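You operate a simulated robot arm through the tools that you are given. There is no shell and no other tool.

The job below is to be done with a simulated robot arm. You get a single attempt, and the scene is never put back.

## Task
Close up the ribbed door and try the baler with one stroke.
Fine: door shut, latch down, wheel tight, then power on and start; wait until it stops and leave the power on.

It is judged by the outcome, as a careful person would: the job done as asked, and still so three seconds after it is handed in. It fails if anything else is knocked over, pushed out of place, dropped, spilled or broken.

## Robot
A 6-joint arm with a two-finger gripper, fixed in place. Base frame: the origin is on the floor under the middle of its stand, x ahead of it, y to its left, z up. Lengths are in cm, angles in rad, forces in N, time in s.
It reaches about 120.6 cm from its shoulder. Its first joint turns from -2.897 to 2.897 rad. Payload 2.45 kg.
The tool frame sits at the grasp point between the pads (the TCP): z along the fingers, y along the line on which they close. The tips reach 2 cm beyond it. The gripper opens to 14 cm; its body begins 16.8 cm behind the TCP.
Orientation is that of the tool frame in the base frame, as [roll, pitch, yaw] about the fixed x, y, z axes, in that order (R = Rz(yaw) Ry(pitch) Rx(roll)). With the fingers straight down and closing along the base's y, the tool's x points along the base's -x, its y along +y and its z along -z.

## Interface
- The arm moves only by the tool nudge_tool. Its argument "series" is a list of rows, each a list of 7 numbers: the shift along the base's x, y, z in cm, then the turn, a rotation vector about the base's x, y, z in rad, then the closure in counts, from 0 (fully open) to 255 (shut). In form: [[x, y, z, ax, ay, az, claw], ...]. A call has 1 to 20 rows; each row is the pose to reach, as a shift and turn from the pose commanded when the call began. A row lasts 0.2 s, in which the tool goes at most 5 cm and 0.15 rad; a call with a longer step from one row to the next is refused whole, and so is a gripper value outside its range. A pose out of reach is approached as far as the arm can. The call stops where the force on the tool passes 90 N (or 10 N more than at its start, if that is more) or the arm is blocked; 0.2 s more then pass. Each finger travels about 4.5 cm/s and halts on what it meets, pressing with about 34 N; the grip force reading is that of the motor and also rises with nothing between the fingers. The clock runs only during rows and for 0.2 s after the last one: add rows that repeat a pose to give the fingers time. The reply holds the time, the measured pose of the TCP, the force on the tool along the base axes, the opening and the grip force, in the units named above and with some noise, with the torque about the TCP (base axes, N m) and any sound that the robot's microphone picked up.
- Cameras (640 x 400 px; columns grow to the right, rows downward): "scene" is fixed at [40.8, -65.2, 136.54]; the picture's right is [1.00, -0.03, 0.00], its down [-0.01, -0.23, -0.97] and it looks along [0.03, 0.97, -0.23] (base axes); focal length 330 px, centre (320, 200). "wrist" rides on the gripper at [7.8, 1.1, -20.9] in the tool frame; the picture's right is [-0.14, 0.99, 0.00], its down [-0.92, -0.13, -0.37] and it looks along [-0.36, -0.05, 0.93] (tool axes); focal length 280 px, centre (320, 200). There is no depth. A picture from a camera that has moved, and an enlarged one, comes with that camera's place and axes in the base frame and with its lens. The place of the scene camera against the robot may be out by one fixed shift of up to 1.2 cm in any direction.
- capture(camera): a new picture of that camera. The clock stands still meanwhile.
- zoom(camera, box): a new picture of the part [left, top, right, bottom] of that camera's present view, enlarged. The clock stands still meanwhile.
- finish_job(): hands the job in; it is judged then, once.

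Nothing tells you positions but the pictures and the camera data. Unless the task says otherwise, let go and move clear before handing in.

The tools are called after ">>>" by a JSON object that holds its "name" and its "arguments". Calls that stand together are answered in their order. nudge_tool: Moves the arm, as the interface text tells. Its arguments: {"type":"object","properties":{"series":{"type":"array","items":{"type":"array","items":{"type":"number"}}}},"required":["series"]} The other tools are called the same way: capture (camera) takes a picture; zoom (camera, box) takes an enlarged picture of a part of a camera's view; finish_job () hands the job in.

At the start:

```text
time: 0.0
position: [37.8, 50.09, 133.63]
tool_rot: [3.139, 0.002, 3.141]
ft_force: [-0.2, 0.5, 0.2]
ft_torque: [0.01, -0.03, 0.04]
gripper_width: 14.0
grip_force: 0.1
```

scene: 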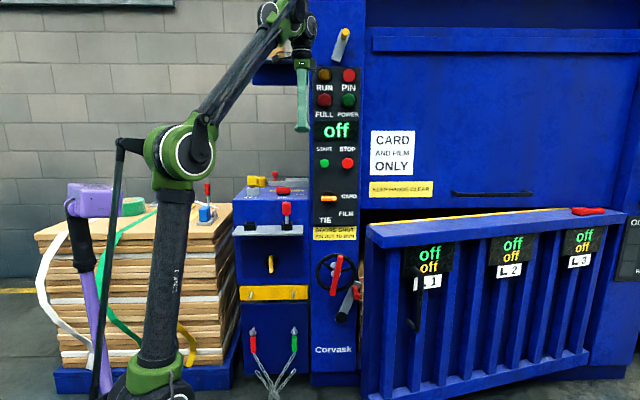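
wrist: 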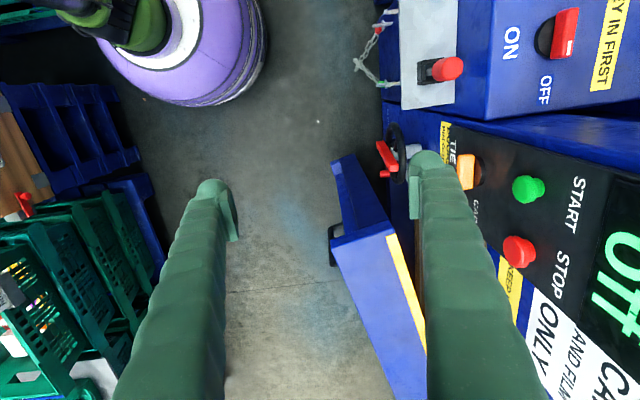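

The blue baler stands ahead of the camera with its ribbed door ajar, a control panel on the left column and a separate power box to the left of that. I'll look closer at each part before moving.

>>> {"name": "zoom", "arguments": {"camera": "scene", "box": [220, 160, 380, 260]}}

>>> {"name": "zoom", "arguments": {"camera": "scene", "box": [300, 50, 380, 100]}}

>>> {"name": "zoom", "arguments": {"camera": "scene", "box": [300, 240, 380, 290]}}

>>> {"name": "zoom", "arguments": {"camera": "scene", "box": [360, 190, 520, 290]}}

>>> {"name": "zoom", "arguments": {"camera": "scene", "box": [480, 190, 640, 290]}}

>>> {"name": "zoom", "arguments": {"camera": "scene", "box": [300, 0, 400, 62]}}

```text
4.00 times, centred on (300, 210) of scene
camera zoom: at [40.8, -65.2, 136.54], right [1.0, -0.03, 0.0], down [-0.01, -0.23, -0.97], along [0.03, 0.97, -0.23], focal length 1322 px, centre (400, 160)
```

zoom: 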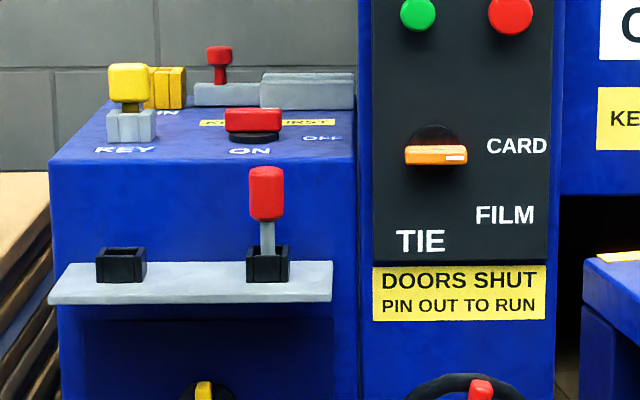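

```text
8.00 times, centred on (340, 75) of scene
camera zoom: at [40.8, -65.2, 136.54], right [1.0, -0.03, 0.0], down [-0.01, -0.23, -0.97], along [0.03, 0.97, -0.23], focal length 2644 px, centre (160, 1200)
```

zoom: 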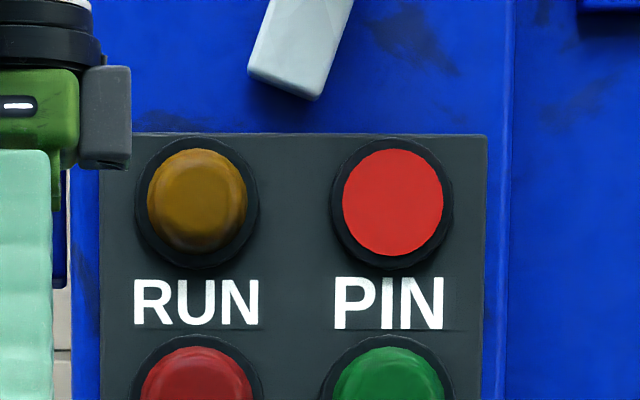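

```text
8.00 times, centred on (340, 265) of scene
camera zoom: at [40.8, -65.2, 136.54], right [1.0, -0.03, 0.0], down [-0.01, -0.23, -0.97], along [0.03, 0.97, -0.23], focal length 2644 px, centre (160, -320)
```

zoom: 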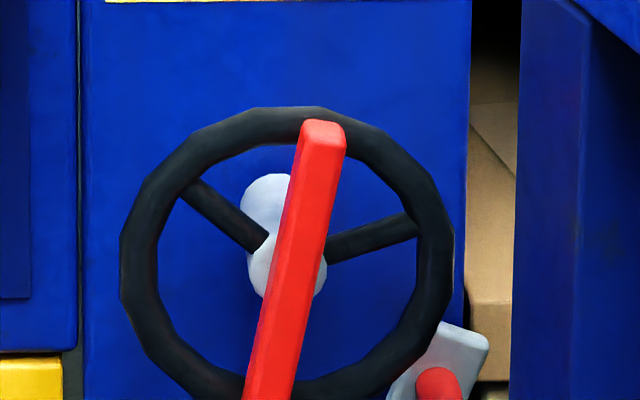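

```text
4.00 times, centred on (440, 240) of scene
camera zoom: at [40.8, -65.2, 136.54], right [1.0, -0.03, 0.0], down [-0.01, -0.23, -0.97], along [0.03, 0.97, -0.23], focal length 1322 px, centre (-160, 40)
```

zoom: 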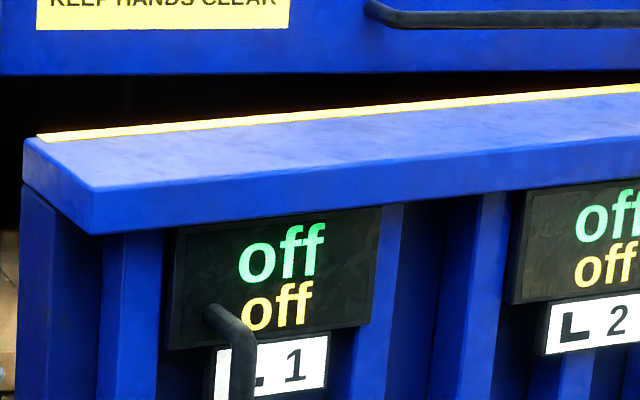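

```text
4.00 times, centred on (560, 240) of scene
camera zoom: at [40.8, -65.2, 136.54], right [1.0, -0.03, 0.0], down [-0.01, -0.23, -0.97], along [0.03, 0.97, -0.23], focal length 1322 px, centre (-640, 40)
```

zoom: 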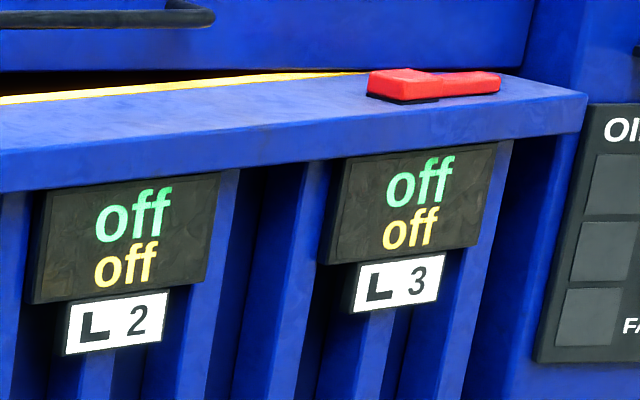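

```text
6.40 times, centred on (350, 31) of scene
camera zoom: at [40.8, -65.2, 136.54], right [1.0, -0.03, 0.0], down [-0.01, -0.23, -0.97], along [0.03, 0.97, -0.23], focal length 2115 px, centre (128, 1282)
```

zoom: 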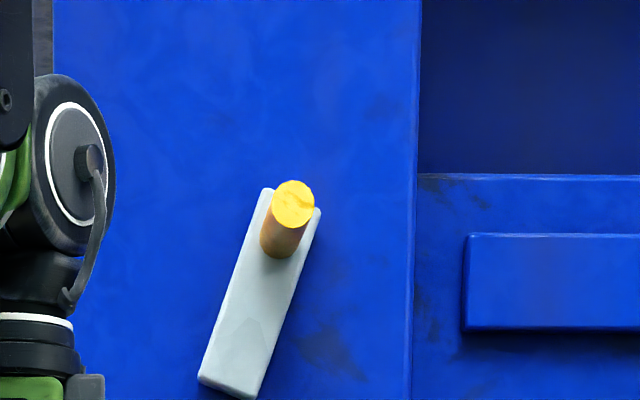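

I see a key box, a shelf with pin sockets, the panel, and a hand wheel with a latch lever near it. I need sharper looks at the lower part and at what the wrist camera shows.

>>> {"name": "zoom", "arguments": {"camera": "scene", "box": [300, 250, 400, 312]}}

>>> {"name": "zoom", "arguments": {"camera": "scene", "box": [220, 240, 380, 400]}}

>>> {"name": "zoom", "arguments": {"camera": "scene", "box": [340, 290, 500, 400]}}

>>> {"name": "zoom", "arguments": {"camera": "scene", "box": [500, 180, 640, 400]}}

>>> {"name": "zoom", "arguments": {"camera": "scene", "box": [30, 160, 240, 300]}}

>>> {"name": "zoom", "arguments": {"camera": "wrist", "box": [320, 0, 640, 200]}}

>>> {"name": "zoom", "arguments": {"camera": "wrist", "box": [320, 120, 480, 220]}}

```text
6.40 times, centred on (350, 281) of scene
camera zoom: at [40.8, -65.2, 136.54], right [1.0, -0.03, 0.0], down [-0.01, -0.23, -0.97], along [0.03, 0.97, -0.23], focal length 2115 px, centre (128, -318)
```

zoom: 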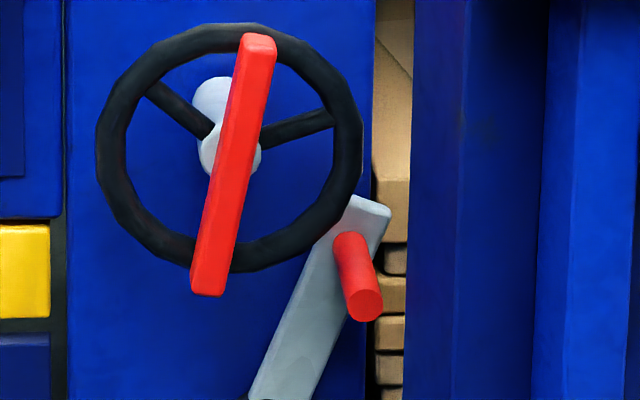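

```text
2.50 times, centred on (300, 320) of scene
camera zoom: at [40.8, -65.2, 136.54], right [1.0, -0.03, 0.0], down [-0.01, -0.23, -0.97], along [0.03, 0.97, -0.23], focal length 826 px, centre (370, -100)
```

zoom: 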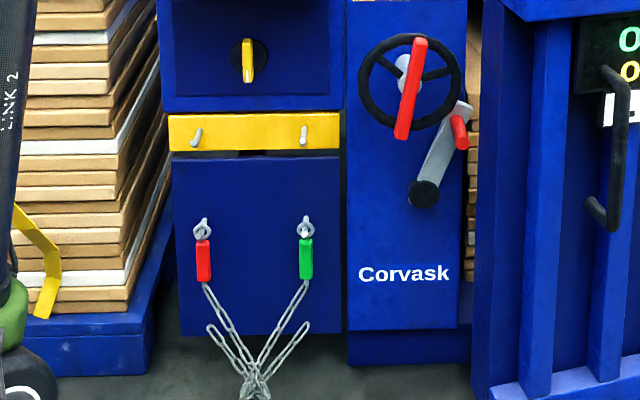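

```text
3.64 times, centred on (420, 345) of scene
camera zoom: at [40.8, -65.2, 136.54], right [1.0, -0.03, 0.0], down [-0.01, -0.23, -0.97], along [0.03, 0.97, -0.23], focal length 1202 px, centre (-44, -327)
```

zoom: 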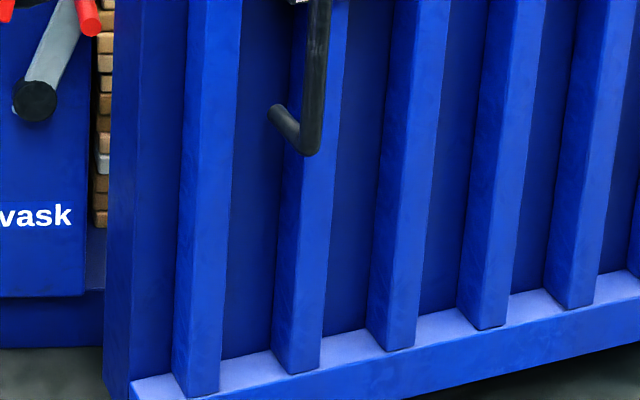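

```text
1.82 times, centred on (570, 290) of scene
camera zoom: at [40.8, -65.2, 136.54], right [1.0, -0.03, 0.0], down [-0.01, -0.23, -0.97], along [0.03, 0.97, -0.23], focal length 601 px, centre (-134, 36)
```

zoom: 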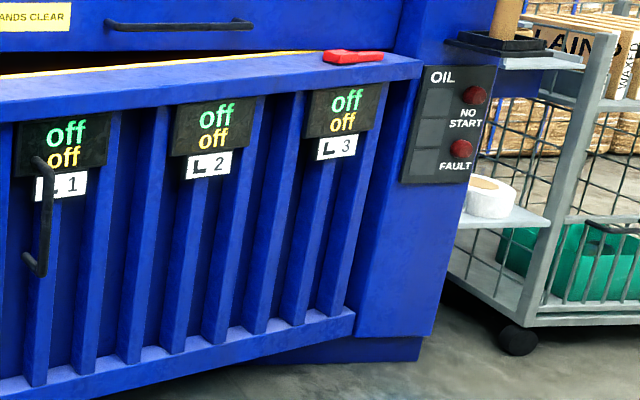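

```text
2.86 times, centred on (135, 230) of scene
camera zoom: at [40.8, -65.2, 136.54], right [1.0, -0.03, 0.0], down [-0.01, -0.23, -0.97], along [0.03, 0.97, -0.23], focal length 944 px, centre (849, 114)
```

zoom: 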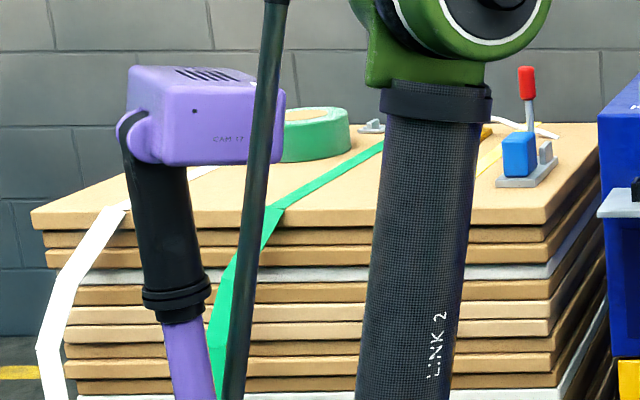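

```text
2.00 times, centred on (480, 100) of wrist
camera zoom: at [30.01, 51.12, 154.44], right [0.14, 0.99, 0.0], down [0.92, -0.13, 0.37], along [0.37, -0.05, -0.93], focal length 561 px, centre (0, 400)
```

zoom: 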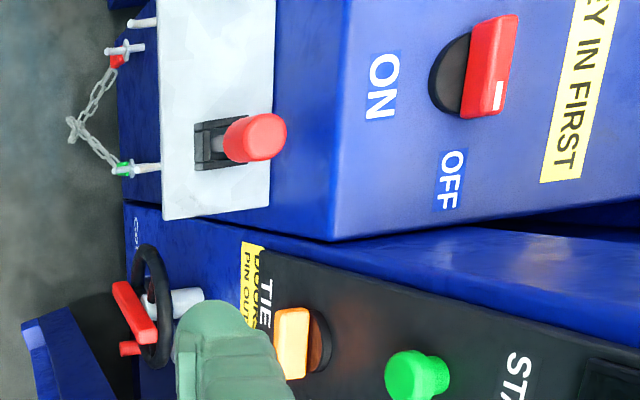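

```text
4.00 times, centred on (400, 170) of wrist
camera zoom: at [30.01, 51.12, 154.44], right [0.14, 0.99, 0.0], down [0.92, -0.13, 0.37], along [0.37, -0.05, -0.93], focal length 1122 px, centre (0, 320)
```

zoom: 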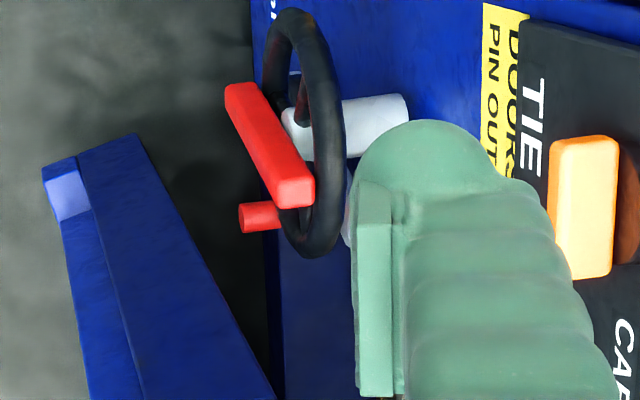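

The START button comes out near (47, 77, 119), so the baler's front stands at y≈78. I'll look harder at the power box top, where there's a key, a switch and a red pin.

>>> {"name": "zoom", "arguments": {"camera": "scene", "box": [230, 165, 320, 221]}}

>>> {"name": "zoom", "arguments": {"camera": "scene", "box": [230, 215, 320, 271]}}

>>> {"name": "zoom", "arguments": {"camera": "wrist", "box": [370, 0, 480, 70]}}

>>> {"name": "zoom", "arguments": {"camera": "scene", "box": [305, 60, 375, 150]}}

>>> {"name": "zoom", "arguments": {"camera": "scene", "box": [310, 150, 370, 240]}}

>>> {"name": "zoom", "arguments": {"camera": "wrist", "box": [480, 180, 640, 400]}}

```text
7.11 times, centred on (275, 193) of scene
camera zoom: at [40.8, -65.2, 136.54], right [1.0, -0.03, 0.0], down [-0.01, -0.23, -0.97], along [0.03, 0.97, -0.23], focal length 2350 px, centre (640, 250)
```

zoom: 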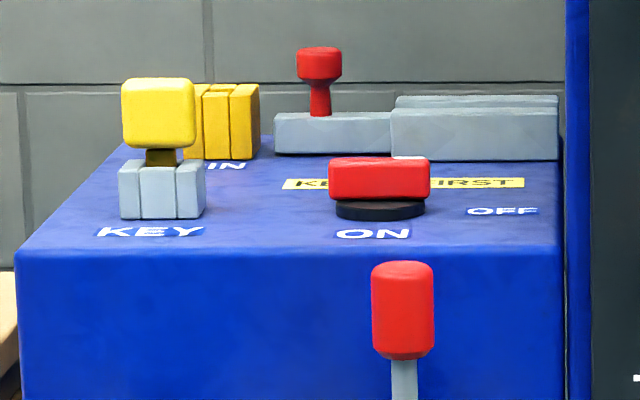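

```text
7.11 times, centred on (275, 243) of scene
camera zoom: at [40.8, -65.2, 136.54], right [1.0, -0.03, 0.0], down [-0.01, -0.23, -0.97], along [0.03, 0.97, -0.23], focal length 2350 px, centre (640, -106)
```

zoom: 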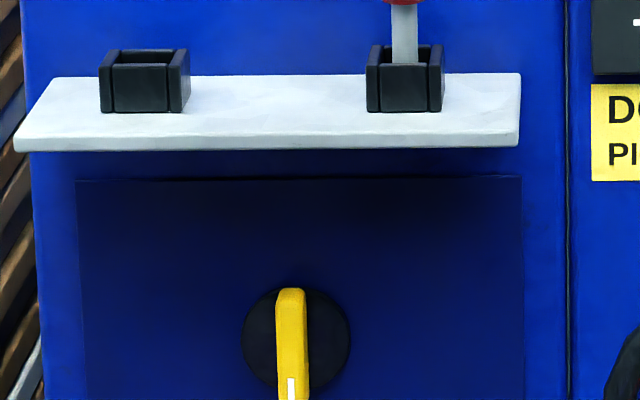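

```text
5.71 times, centred on (425, 35) of wrist
camera zoom: at [30.01, 51.12, 154.44], right [0.14, 0.99, 0.0], down [0.92, -0.13, 0.37], along [0.37, -0.05, -0.93], focal length 1602 px, centre (-280, 1143)
```

zoom: 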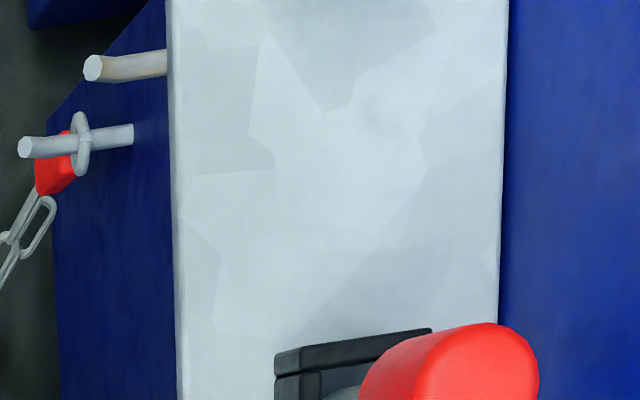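

```text
4.44 times, centred on (340, 105) of scene
camera zoom: at [40.8, -65.2, 136.54], right [1.0, -0.03, 0.0], down [-0.01, -0.23, -0.97], along [0.03, 0.97, -0.23], focal length 1469 px, centre (231, 622)
```

zoom: 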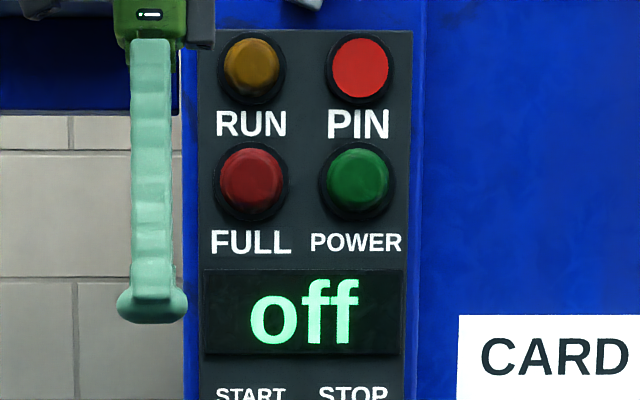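

```text
4.44 times, centred on (340, 195) of scene
camera zoom: at [40.8, -65.2, 136.54], right [1.0, -0.03, 0.0], down [-0.01, -0.23, -0.97], along [0.03, 0.97, -0.23], focal length 1469 px, centre (231, 222)
```

zoom: 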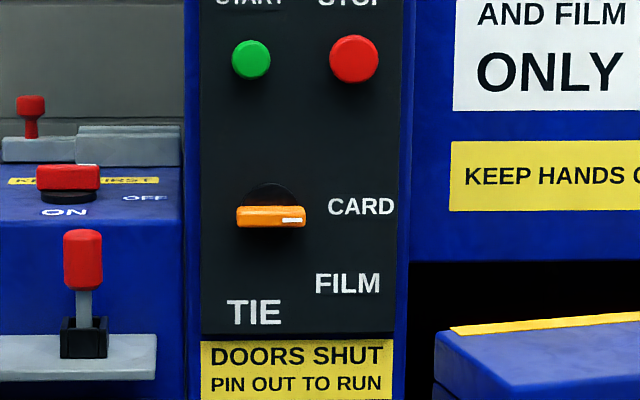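

```text
1.82 times, centred on (560, 290) of wrist
camera zoom: at [30.01, 51.12, 154.44], right [0.14, 0.99, 0.0], down [0.92, -0.13, 0.37], along [0.37, -0.05, -0.93], focal length 510 px, centre (-116, 36)
```

zoom: 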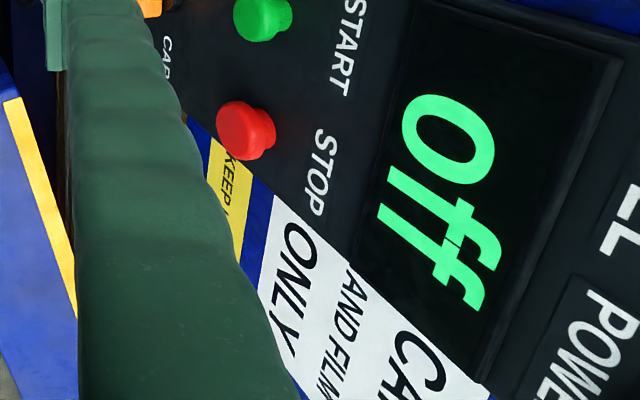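

The yellow key sits in a grey "KEY" holder with a separate yellow "IN" socket behind it, and the PIN lamp is lit, so the safety pin looks to be in. I'll turn the gripper part-way so the wrist camera faces the baler upright and can look over the power box.

>>> {"name": "nudge_tool", "arguments": {"series": [[-0.5, -0.5, 0, 0.0512, 0.0512, -0.1236, 0], [-1, -1, 0, 0.1023, 0.1023, -0.2472, 0], [-2, -1.5, 0, 0.1535, 0.1535, -0.3708, 0], [-3, -2, 0, 0.2047, 0.2047, -0.4943, 0], [-4, -2.5, 0, 0.2558, 0.2558, -0.6179, 0], [-5, -3, 0, 0.307, 0.307, -0.7415, 0], [-6, -3.5, 0, 0.3582, 0.3582, -0.8651, 0], [-7, -4, 0, 0.4093, 0.4093, -0.9887, 0], [-8, -4.5, 0, 0.4605, 0.4605, -1.1123, 0], [-9, -5, 0, 0.5117, 0.5117, -1.2358, 0], [-10, -5.5, 0, 0.5628, 0.5628, -1.3594, 0], [-10, -6, 0, 0.614, 0.614, -1.483, 0], [-10, -6, 0, 0.614, 0.614, -1.483, 0]]}}

```text
time: 2.8
position: [27.9, 44.0, 133.57]
tool_rot: [3.14, -0.787, 1.567]
ft_force: [-0.5, -0.5, -0.1]
ft_torque: [0.01, 0.01, 0.02]
gripper_width: 14.01
grip_force: 0.1
```

The gripper now tilts 45° toward the baler. I'll take both pictures to see the power box from above.

>>> {"name": "capture", "arguments": {"camera": "wrist"}}

>>> {"name": "capture", "arguments": {"camera": "scene"}}

```text
taken
camera wrist: at [28.97, 34.74, 153.8], right [0.99, -0.1, -0.1], down [-0.13, -0.91, -0.39], along [-0.05, 0.4, -0.92], focal length 280 px, centre (320, 200)
```

wrist: 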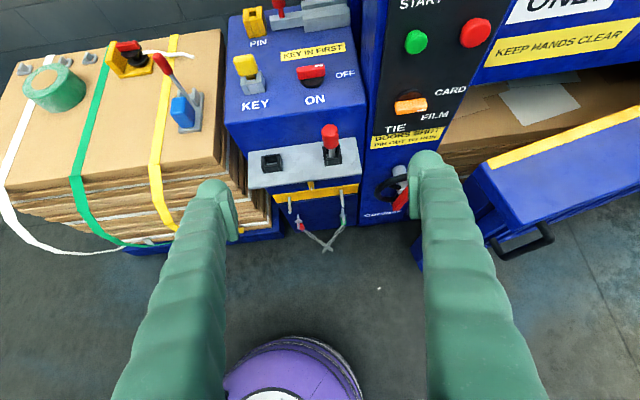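

```text
taken
```

scene: 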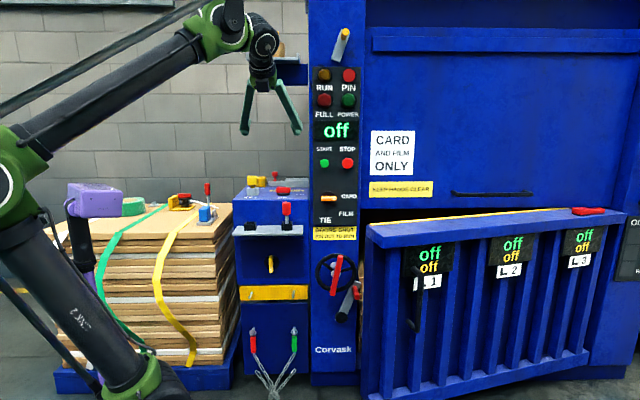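

>>> {"name": "zoom", "arguments": {"camera": "wrist", "box": [220, 0, 380, 100]}}

>>> {"name": "zoom", "arguments": {"camera": "wrist", "box": [230, 100, 390, 200]}}

>>> {"name": "zoom", "arguments": {"camera": "wrist", "box": [360, 20, 640, 260]}}

```text
4.00 times, centred on (300, 50) of wrist
camera zoom: at [28.97, 34.74, 153.8], right [0.99, -0.1, -0.1], down [-0.13, -0.91, -0.39], along [-0.05, 0.4, -0.92], focal length 1122 px, centre (400, 800)
```

zoom: 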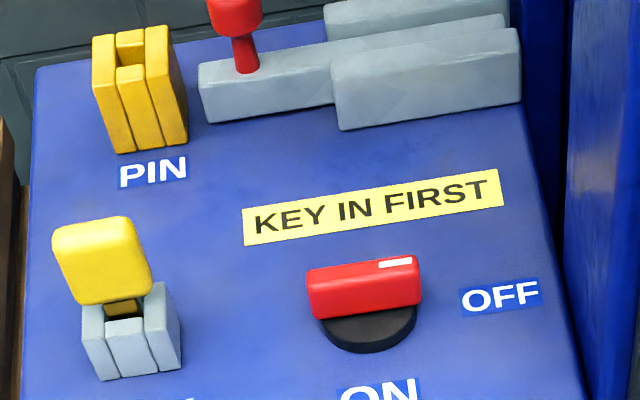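

```text
4.00 times, centred on (310, 150) of wrist
camera zoom: at [28.97, 34.74, 153.8], right [0.99, -0.1, -0.1], down [-0.13, -0.91, -0.39], along [-0.05, 0.4, -0.92], focal length 1122 px, centre (360, 400)
```

zoom: 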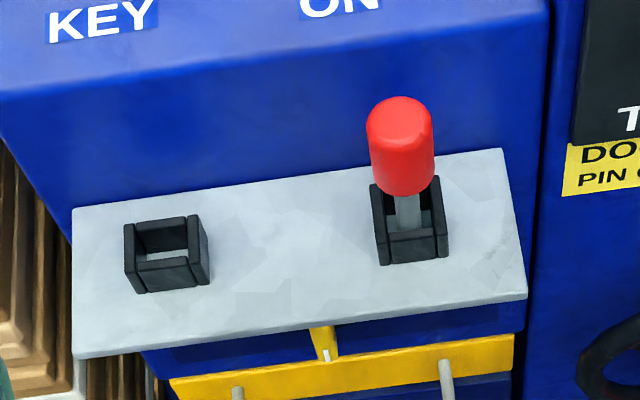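

```text
1.67 times, centred on (500, 140) of wrist
camera zoom: at [28.97, 34.74, 153.8], right [0.99, -0.1, -0.1], down [-0.13, -0.91, -0.39], along [-0.05, 0.4, -0.92], focal length 467 px, centre (20, 300)
```

zoom: 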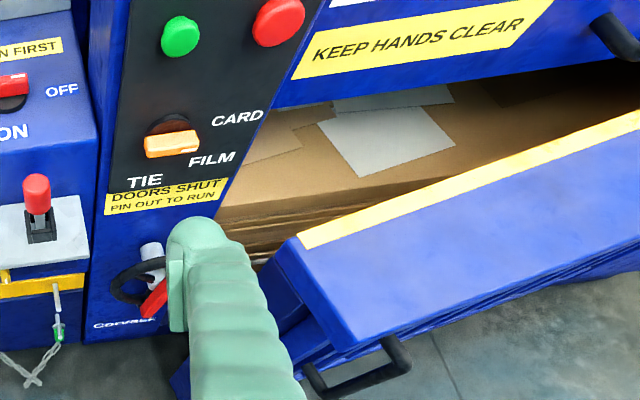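

The box top carries a yellow empty socket labelled "PIN", a grey "KEY" socket holding a yellow key, an ON/OFF switch and a slide with a red knob; the shelf has a red-handled pin in its right socket. I'll bring the camera in closer over the box.

>>> {"name": "nudge_tool", "arguments": {"series": [[-1, 4, 0, 0, 0, 0, 0], [-2, 8, 0, 0, 0, 0, 0], [-3, 12, 0, 0, 0, 0, 0], [-4, 16, 0, 0, 0, 0, 0], [-4.5, 20, 0, 0, 0, 0, 0], [-5, 24, 0, 0, 0, 0, 0], [-5, 24, 0, 0, 0, 0, 0]]}}

>>> {"name": "capture", "arguments": {"camera": "wrist"}}

>>> {"name": "capture", "arguments": {"camera": "scene"}}

```text
time: 4.4
position: [23.04, 68.09, 133.59]
tool_rot: [-3.141, -0.784, 1.569]
ft_force: [0.1, 0.5, -0.4]
ft_torque: [0.0, 0.0, -0.02]
gripper_width: 14.02
grip_force: 0.1
```

```text
taken
camera wrist: at [24.12, 58.99, 153.78], right [0.99, -0.1, -0.1], down [-0.13, -0.91, -0.39], along [-0.05, 0.4, -0.92], focal length 280 px, centre (320, 200)
```

wrist: 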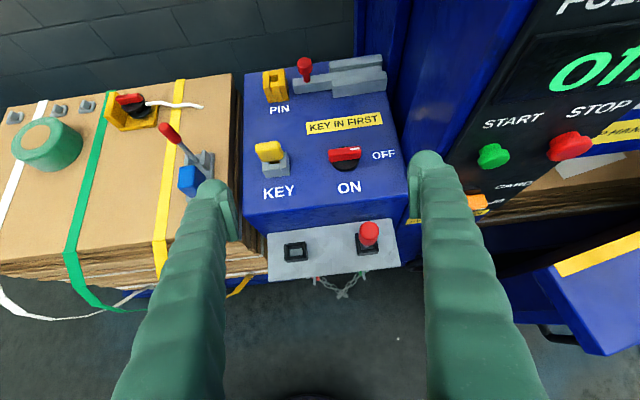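

```text
taken
```

scene: 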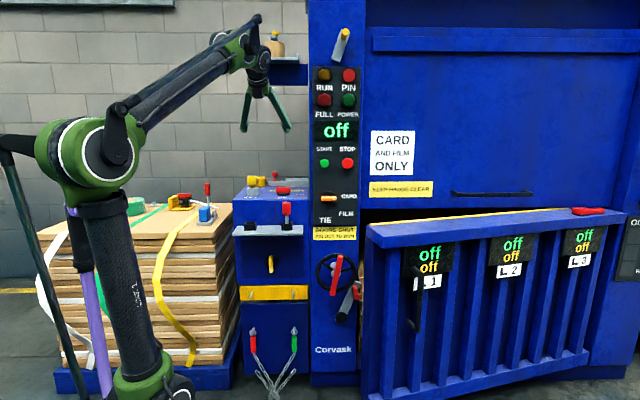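

>>> {"name": "zoom", "arguments": {"camera": "wrist", "box": [235, 50, 315, 100]}}

>>> {"name": "zoom", "arguments": {"camera": "wrist", "box": [240, 40, 416, 150]}}

>>> {"name": "zoom", "arguments": {"camera": "wrist", "box": [240, 130, 416, 240]}}

>>> {"name": "zoom", "arguments": {"camera": "wrist", "box": [250, 210, 426, 320]}}

>>> {"name": "zoom", "arguments": {"camera": "wrist", "box": [100, 70, 240, 220]}}

```text
8.00 times, centred on (275, 75) of wrist
camera zoom: at [24.12, 58.99, 153.78], right [0.99, -0.1, -0.1], down [-0.13, -0.91, -0.39], along [-0.05, 0.4, -0.92], focal length 2243 px, centre (680, 1200)
```

zoom: 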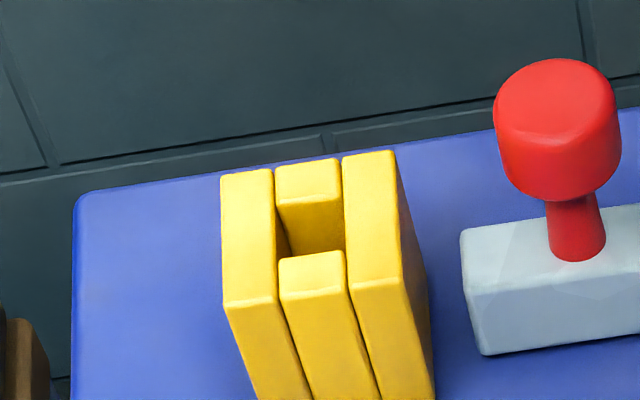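

```text
3.64 times, centred on (328, 95) of wrist
camera zoom: at [24.12, 58.99, 153.78], right [0.99, -0.1, -0.1], down [-0.13, -0.91, -0.39], along [-0.05, 0.4, -0.92], focal length 1020 px, centre (291, 582)
```

zoom: 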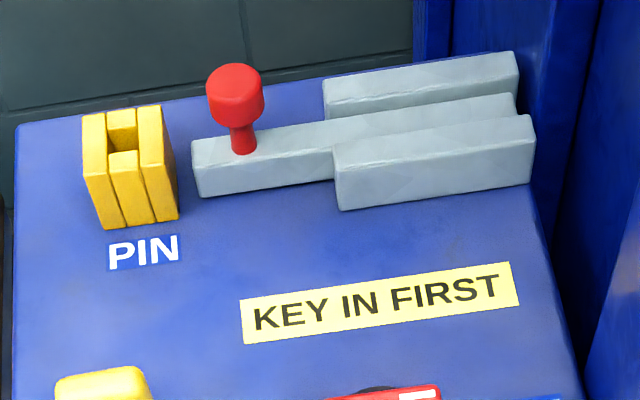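

```text
3.64 times, centred on (328, 185) of wrist
camera zoom: at [24.12, 58.99, 153.78], right [0.99, -0.1, -0.1], down [-0.13, -0.91, -0.39], along [-0.05, 0.4, -0.92], focal length 1020 px, centre (291, 254)
```

zoom: 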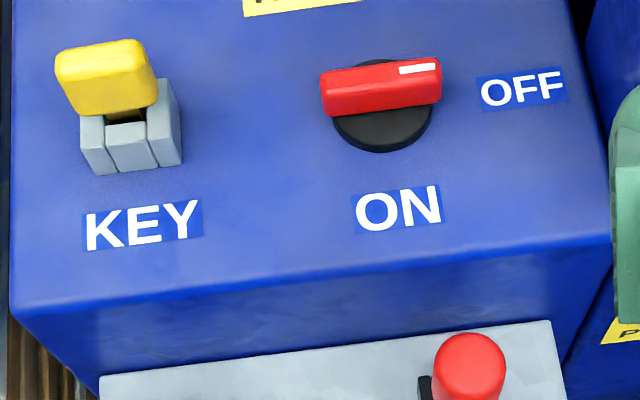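

```text
3.64 times, centred on (338, 265) of wrist
camera zoom: at [24.12, 58.99, 153.78], right [0.99, -0.1, -0.1], down [-0.13, -0.91, -0.39], along [-0.05, 0.4, -0.92], focal length 1020 px, centre (254, -36)
```

zoom: 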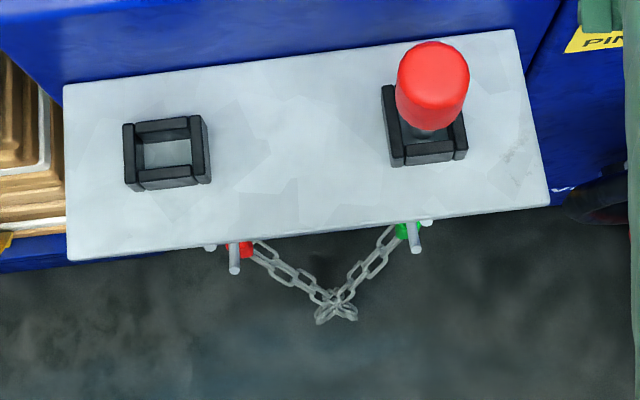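

```text
2.67 times, centred on (170, 145) of wrist
camera zoom: at [24.12, 58.99, 153.78], right [0.99, -0.1, -0.1], down [-0.13, -0.91, -0.39], along [-0.05, 0.4, -0.92], focal length 748 px, centre (720, 347)
```

zoom: 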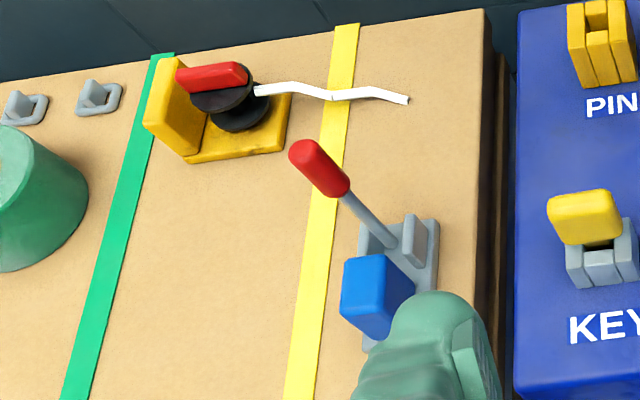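

The key is already in its socket, and the door's top ledge runs from about (65, 48–64, 95) at its free left end back to the hinge near x=180. I'll start with the door: pull back, level the gripper so the fingers point at the baler, and come in front of the ledge's left end with the fingers shut.

>>> {"name": "nudge_tool", "arguments": {"series": [[2, -4, 0, 0.098, 0, 0, 60], [4, -8, 0, 0.196, 0, 0, 120], [6, -12, 0, 0.294, 0, 0, 180], [8, -16, 0, 0.393, 0, 0, 255], [10, -20, 0, 0.491, 0, 0, 255], [12, -24, 0, 0.589, 0, 0, 255], [15, -27, 0, 0.687, 0, 0, 255], [18, -30, 0, 0.785, 0, 0, 255], [18, -30, 0, 0.785, 0, 0, 255], [18, -30, 0, 0.785, 0, 0, 255]]}}

>>> {"name": "capture", "arguments": {"camera": "scene"}}

>>> {"name": "capture", "arguments": {"camera": "wrist"}}

```text
time: 6.6
position: [40.87, 38.14, 133.49]
tool_rot: [-2.454, -1.57, 0.883]
ft_force: [0.6, -0.1, 0.2]
ft_torque: [0.01, 0.01, 0.0]
gripper_width: 0.01
grip_force: 29.7
```

```text
taken
```

scene: 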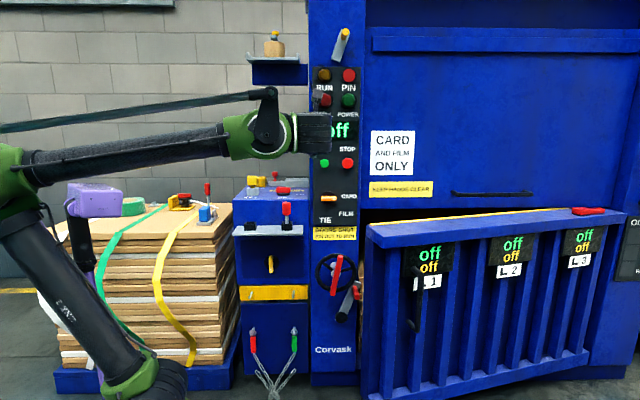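

```text
taken
camera wrist: at [41.89, 17.23, 141.29], right [0.99, 0.0, -0.14], down [-0.13, -0.37, -0.92], along [-0.05, 0.93, -0.37], focal length 280 px, centre (320, 200)
```

wrist: 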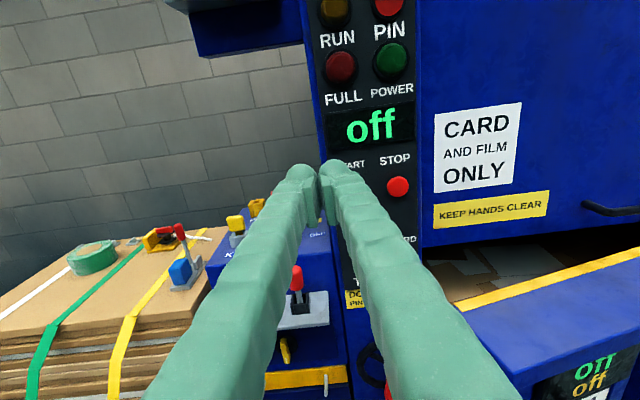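

The wrist view is upright now. I'll check the lamps closely for which are lit.

>>> {"name": "zoom", "arguments": {"camera": "wrist", "box": [310, 0, 470, 100]}}

>>> {"name": "zoom", "arguments": {"camera": "wrist", "box": [420, 90, 640, 400]}}

```text
4.00 times, centred on (390, 50) of wrist
camera zoom: at [41.89, 17.23, 141.29], right [0.99, 0.0, -0.14], down [-0.13, -0.37, -0.92], along [-0.05, 0.93, -0.37], focal length 1122 px, centre (40, 800)
```

zoom: 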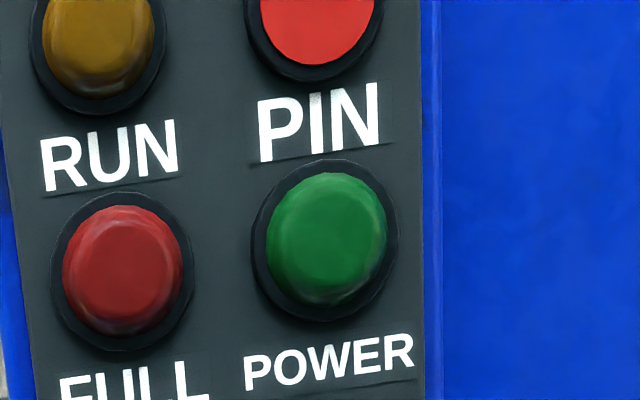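

```text
1.29 times, centred on (530, 245) of wrist
camera zoom: at [41.89, 17.23, 141.29], right [0.99, 0.0, -0.14], down [-0.13, -0.37, -0.92], along [-0.05, 0.93, -0.37], focal length 362 px, centre (49, 142)
```

zoom: 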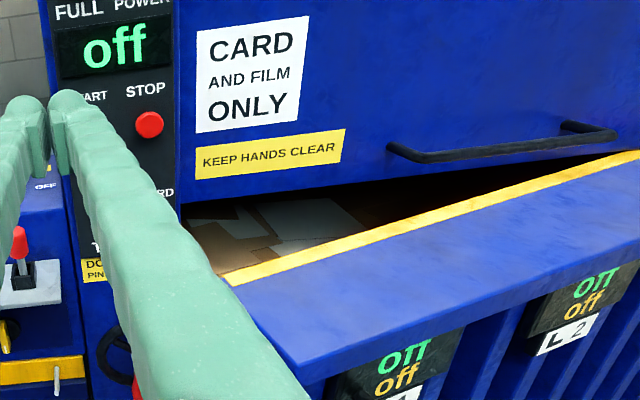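

The PIN lamp is plainly lit, so something counts as the pin being in; I'll deal with that after the door. Now I'll move the shut fingers down in front of the ledge's left end.

>>> {"name": "nudge_tool", "arguments": {"series": [[3, -0.4, -3, 0, 0, 0, 255], [6, -0.8, -6, 0, 0, 0, 255], [9, -1, -9, 0, 0, 0, 255], [12, -1, -12, 0, 0, 0, 255], [15, -1, -15, 0, 0, 0, 255], [18, -1, -18, 0, 0, 0, 255], [21, -1, -21, 0, 0, 0, 255], [24, -1, -24, 0, 0, 0, 255], [27, -1, -27, 0, 0, 0, 255], [29, -1, -30, 0, 0, 0, 255], [31, -1, -33, 0, 0, 0, 255], [31, -1, -33, 0, 0, 0, 255]]}}

>>> {"name": "capture", "arguments": {"camera": "scene"}}

>>> {"name": "capture", "arguments": {"camera": "wrist"}}

```text
time: 9.2
position: [71.92, 37.0, 100.67]
tool_rot: [0.664, -1.57, -2.237]
ft_force: [0.3, 0.7, -0.5]
ft_torque: [0.01, -0.02, -0.02]
gripper_width: 0.0
grip_force: 29.6
```

```text
taken
```

scene: 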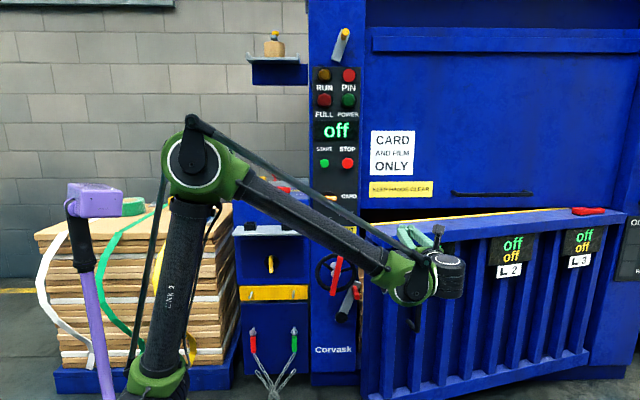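

```text
taken
camera wrist: at [73.01, 16.13, 108.38], right [0.99, 0.0, -0.14], down [-0.13, -0.37, -0.92], along [-0.05, 0.93, -0.37], focal length 280 px, centre (320, 200)
```

wrist: 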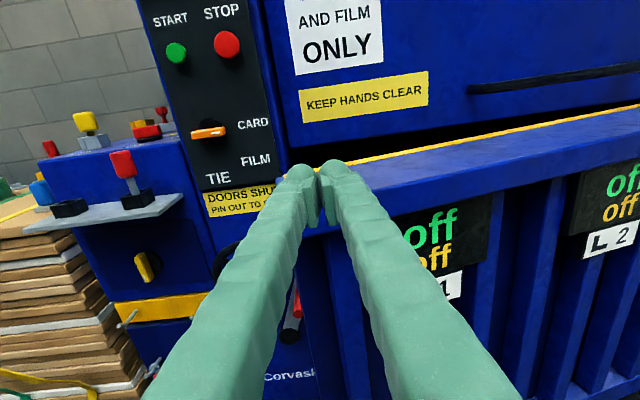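

>>> {"name": "zoom", "arguments": {"camera": "wrist", "box": [240, 120, 480, 270]}}

>>> {"name": "zoom", "arguments": {"camera": "scene", "box": [340, 200, 500, 300]}}

```text
2.67 times, centred on (360, 195) of wrist
camera zoom: at [73.01, 16.13, 108.38], right [0.99, 0.0, -0.14], down [-0.13, -0.37, -0.92], along [-0.05, 0.93, -0.37], focal length 748 px, centre (213, 213)
```

zoom: 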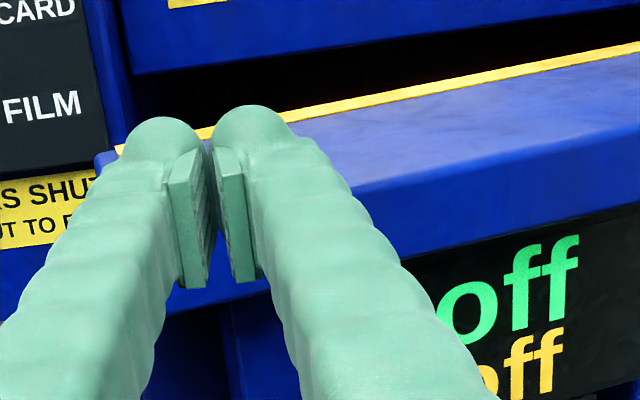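

```text
4.00 times, centred on (420, 250) of scene
camera zoom: at [40.8, -65.2, 136.54], right [1.0, -0.03, 0.0], down [-0.01, -0.23, -0.97], along [0.03, 0.97, -0.23], focal length 1322 px, centre (-80, 0)
```

zoom: 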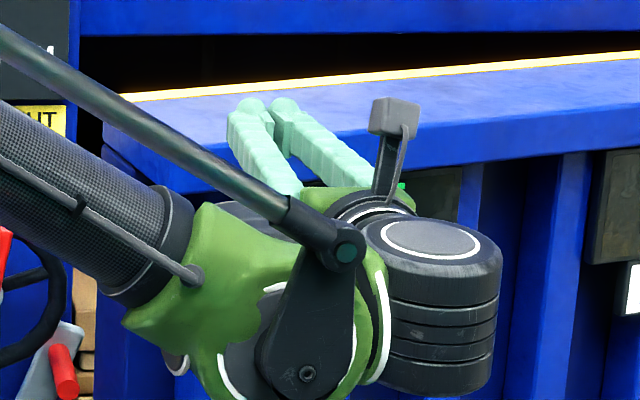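

The ledge's front face spans z≈91–95 at y≈50. I'll drop to z≈93 and ease forward to contact, then push the door gently.

>>> {"name": "nudge_tool", "arguments": {"series": [[0, 1, -2, 0, 0, 0, 255], [0, 2, -4, 0, 0, 0, 255], [0, 4, -6, 0, 0, 0, 255], [0, 6, -7.8, 0, 0, 0, 255], [0, 8, -7.8, 0, 0, 0, 255], [0, 9, -7.8, 0, 0, 0, 255], [0, 10, -7.8, 0, 0, 0, 255], [0, 11, -7.8, 0, 0, 0, 255], [0, 12, -7.8, 0, 0, 0, 255], [0, 13, -7.8, 0, 0, 0, 255], [0, 14, -7.8, 0, 0, 0, 255]]}}

>>> {"name": "capture", "arguments": {"camera": "wrist"}}

>>> {"name": "capture", "arguments": {"camera": "scene"}}

```text
time: 11.6
position: [71.73, 51.01, 92.92]
tool_rot: [0.678, -1.571, -2.253]
ft_force: [0.5, -0.6, 0.4]
ft_torque: [0.03, 0.02, 0.04]
gripper_width: 0.0
grip_force: 29.8
```

```text
taken
camera wrist: at [72.89, 30.18, 100.61], right [0.99, 0.0, -0.14], down [-0.13, -0.37, -0.92], along [-0.05, 0.93, -0.37], focal length 280 px, centre (320, 200)
```

wrist: 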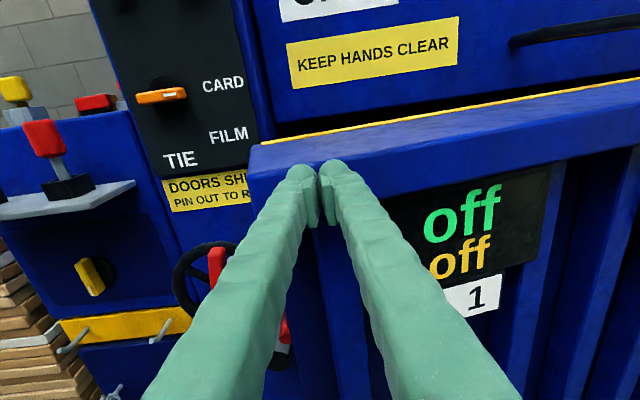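

```text
taken
```

scene: 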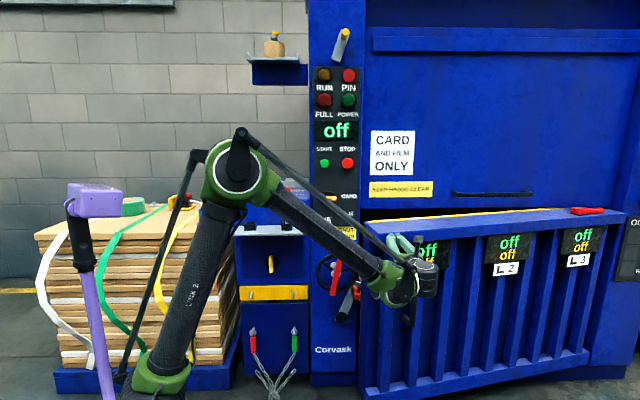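

>>> {"name": "nudge_tool", "arguments": {"series": [[0, 1, 0, 0, 0, 0, 255], [0, 2, 0, 0, 0, 0, 255], [-0.1, 3, 0, 0, 0, 0, 255], [-0.2, 4, 0, 0, 0, 0, 255], [-0.3, 5, 0, 0, 0, 0, 255]]}}

>>> {"name": "capture", "arguments": {"camera": "wrist"}}

>>> {"name": "zoom", "arguments": {"camera": "scene", "box": [340, 190, 640, 380]}}

```text
time: 12.8
position: [71.63, 56.2, 92.79]
tool_rot: [-2.494, -1.568, 0.922]
ft_force: [1.1, -0.3, 0.0]
ft_torque: [-0.04, 0.02, -0.01]
gripper_width: 0.0
grip_force: 30.0
```

```text
taken
camera wrist: at [72.63, 35.24, 100.58], right [0.99, 0.0, -0.14], down [-0.13, -0.37, -0.92], along [-0.05, 0.93, -0.37], focal length 280 px, centre (320, 200)
```

wrist: 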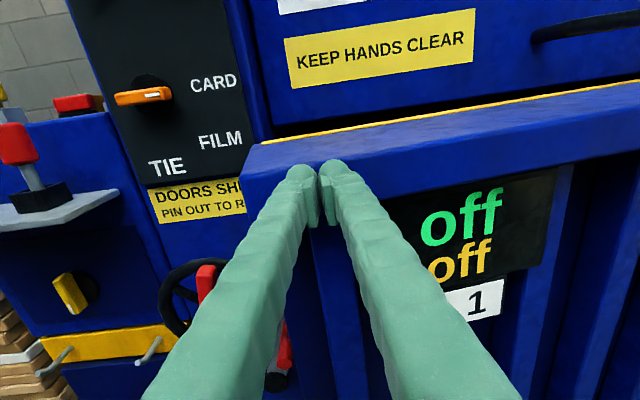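

```text
2.11 times, centred on (490, 285) of scene
camera zoom: at [40.8, -65.2, 136.54], right [1.0, -0.03, 0.0], down [-0.01, -0.23, -0.97], along [0.03, 0.97, -0.23], focal length 696 px, centre (-38, 21)
```

zoom: 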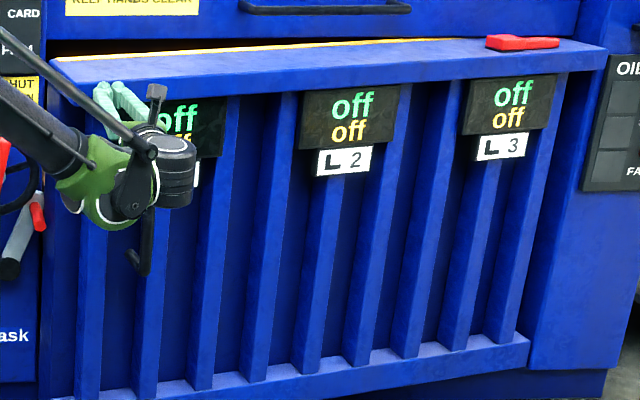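

The door swings easily with it. Before pushing further I'll check the red knife lying on the ledge near the hinge, as the upper panel could sweep it off.

>>> {"name": "zoom", "arguments": {"camera": "scene", "box": [540, 190, 640, 252]}}

>>> {"name": "zoom", "arguments": {"camera": "scene", "box": [340, 190, 500, 290]}}

>>> {"name": "zoom", "arguments": {"camera": "wrist", "box": [220, 60, 640, 280]}}

```text
6.40 times, centred on (590, 221) of scene
camera zoom: at [40.8, -65.2, 136.54], right [1.0, -0.03, 0.0], down [-0.01, -0.23, -0.97], along [0.03, 0.97, -0.23], focal length 2115 px, centre (-1408, 66)
```

zoom: 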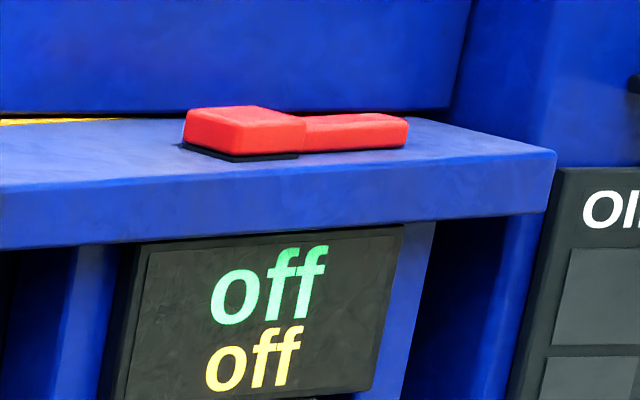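

```text
4.00 times, centred on (420, 240) of scene
camera zoom: at [40.8, -65.2, 136.54], right [1.0, -0.03, 0.0], down [-0.01, -0.23, -0.97], along [0.03, 0.97, -0.23], focal length 1322 px, centre (-80, 40)
```

zoom: 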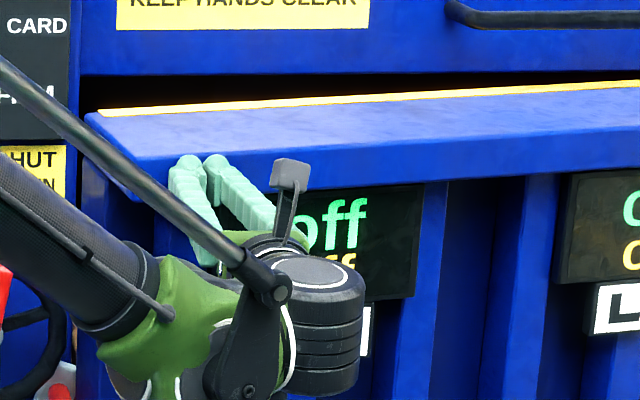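

```text
1.52 times, centred on (430, 170) of wrist
camera zoom: at [72.63, 35.24, 100.58], right [0.99, 0.0, -0.14], down [-0.13, -0.37, -0.92], along [-0.05, 0.93, -0.37], focal length 427 px, centre (152, 246)
```

zoom: 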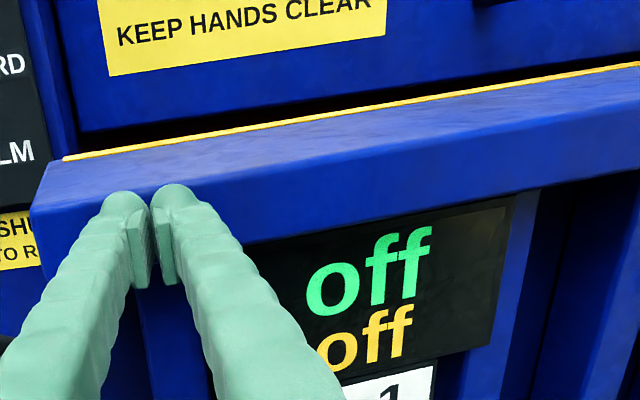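

The knife sits on the ledge about 5 cm clear of the upper panel and moves little, so slow closing should leave it be. I'll keep pushing at the same gentle pace.

>>> {"name": "nudge_tool", "arguments": {"series": [[-0.1, 0.8, 0, 0, 0, 0, 255], [-0.2, 1.6, 0, 0, 0, 0, 255], [-0.3, 2.4, 0, 0, 0, 0, 255], [-0.4, 3.2, 0, 0, 0, 0, 255], [-0.5, 4, 0, 0, 0, 0, 255], [-0.5, 4.8, 0, 0, 0, 0, 255], [-0.6, 5.6, 0, 0, 0, 0, 255], [-0.6, 6.4, 0, 0, 0, 0, 255], [-0.7, 7.2, 0, 0, 0, 0, 255], [-0.7, 8, 0, 0, 0, 0, 255]]}}

>>> {"name": "capture", "arguments": {"camera": "wrist"}}

>>> {"name": "capture", "arguments": {"camera": "scene"}}

>>> {"name": "zoom", "arguments": {"camera": "scene", "box": [540, 190, 640, 252]}}

```text
time: 15.0
position: [70.78, 64.11, 92.84]
tool_rot: [-2.491, -1.569, 0.918]
ft_force: [0.2, 0.2, 0.6]
ft_torque: [-0.01, 0.03, -0.02]
gripper_width: 0.0
grip_force: 29.5
```

```text
taken
camera wrist: at [71.81, 43.27, 100.64], right [0.99, 0.0, -0.14], down [-0.13, -0.37, -0.92], along [-0.05, 0.93, -0.37], focal length 280 px, centre (320, 200)
```

wrist: 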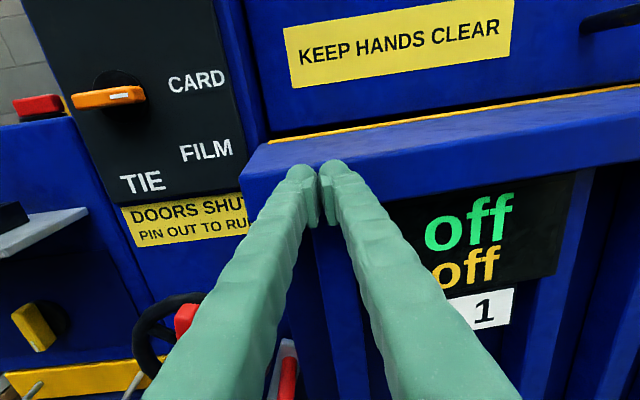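

```text
taken
```

scene: 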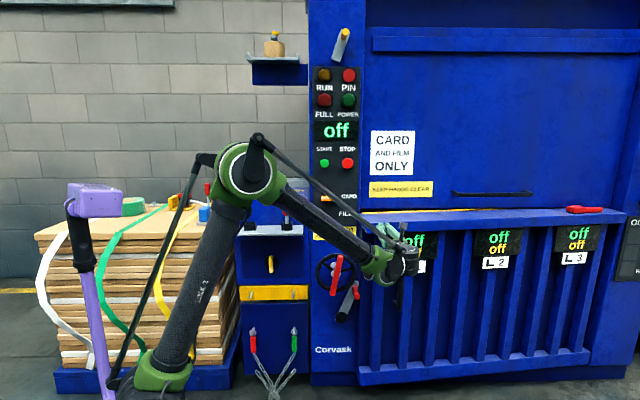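

```text
6.40 times, centred on (590, 221) of scene
camera zoom: at [40.8, -65.2, 136.54], right [1.0, -0.03, 0.0], down [-0.01, -0.23, -0.97], along [0.03, 0.97, -0.23], focal length 2115 px, centre (-1408, 66)
```

zoom: 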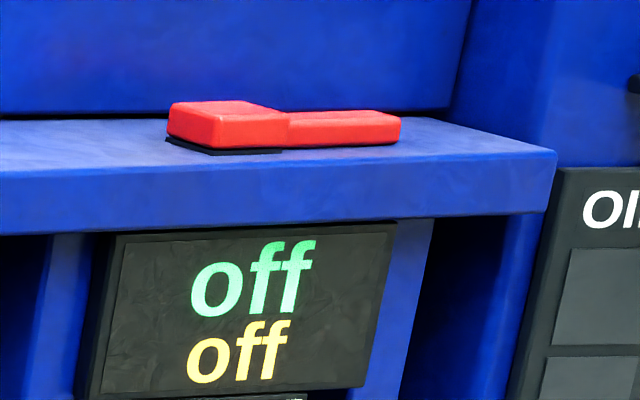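

>>> {"name": "zoom", "arguments": {"camera": "scene", "box": [300, 200, 460, 300]}}

>>> {"name": "zoom", "arguments": {"camera": "scene", "box": [300, 270, 460, 400]}}

>>> {"name": "zoom", "arguments": {"camera": "wrist", "box": [120, 220, 440, 400]}}

```text
4.00 times, centred on (380, 250) of scene
camera zoom: at [40.8, -65.2, 136.54], right [1.0, -0.03, 0.0], down [-0.01, -0.23, -0.97], along [0.03, 0.97, -0.23], focal length 1322 px, centre (80, 0)
```

zoom: 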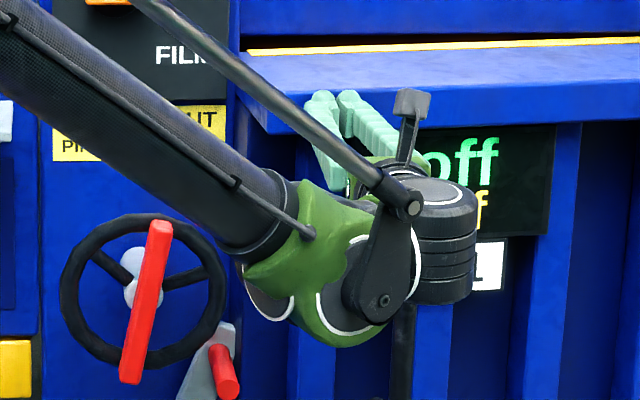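

```text
3.08 times, centred on (380, 335) of scene
camera zoom: at [40.8, -65.2, 136.54], right [1.0, -0.03, 0.0], down [-0.01, -0.23, -0.97], along [0.03, 0.97, -0.23], focal length 1017 px, centre (135, -215)
```

zoom: 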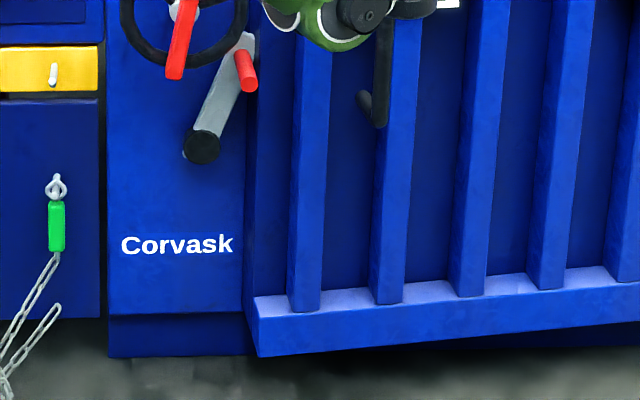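

```text
2.00 times, centred on (280, 310) of wrist
camera zoom: at [71.81, 43.27, 100.64], right [0.99, 0.0, -0.14], down [-0.13, -0.37, -0.92], along [-0.05, 0.93, -0.37], focal length 561 px, centre (400, -20)
```

zoom: 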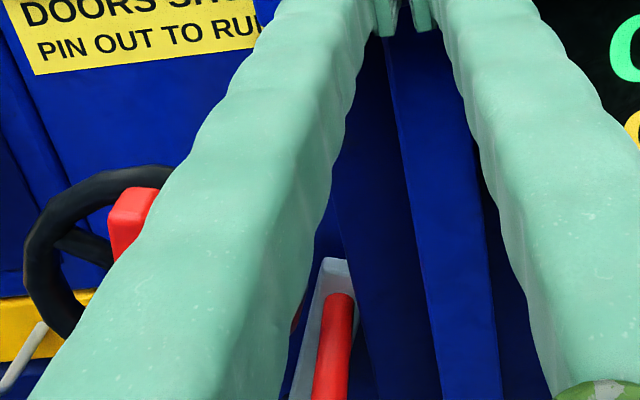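

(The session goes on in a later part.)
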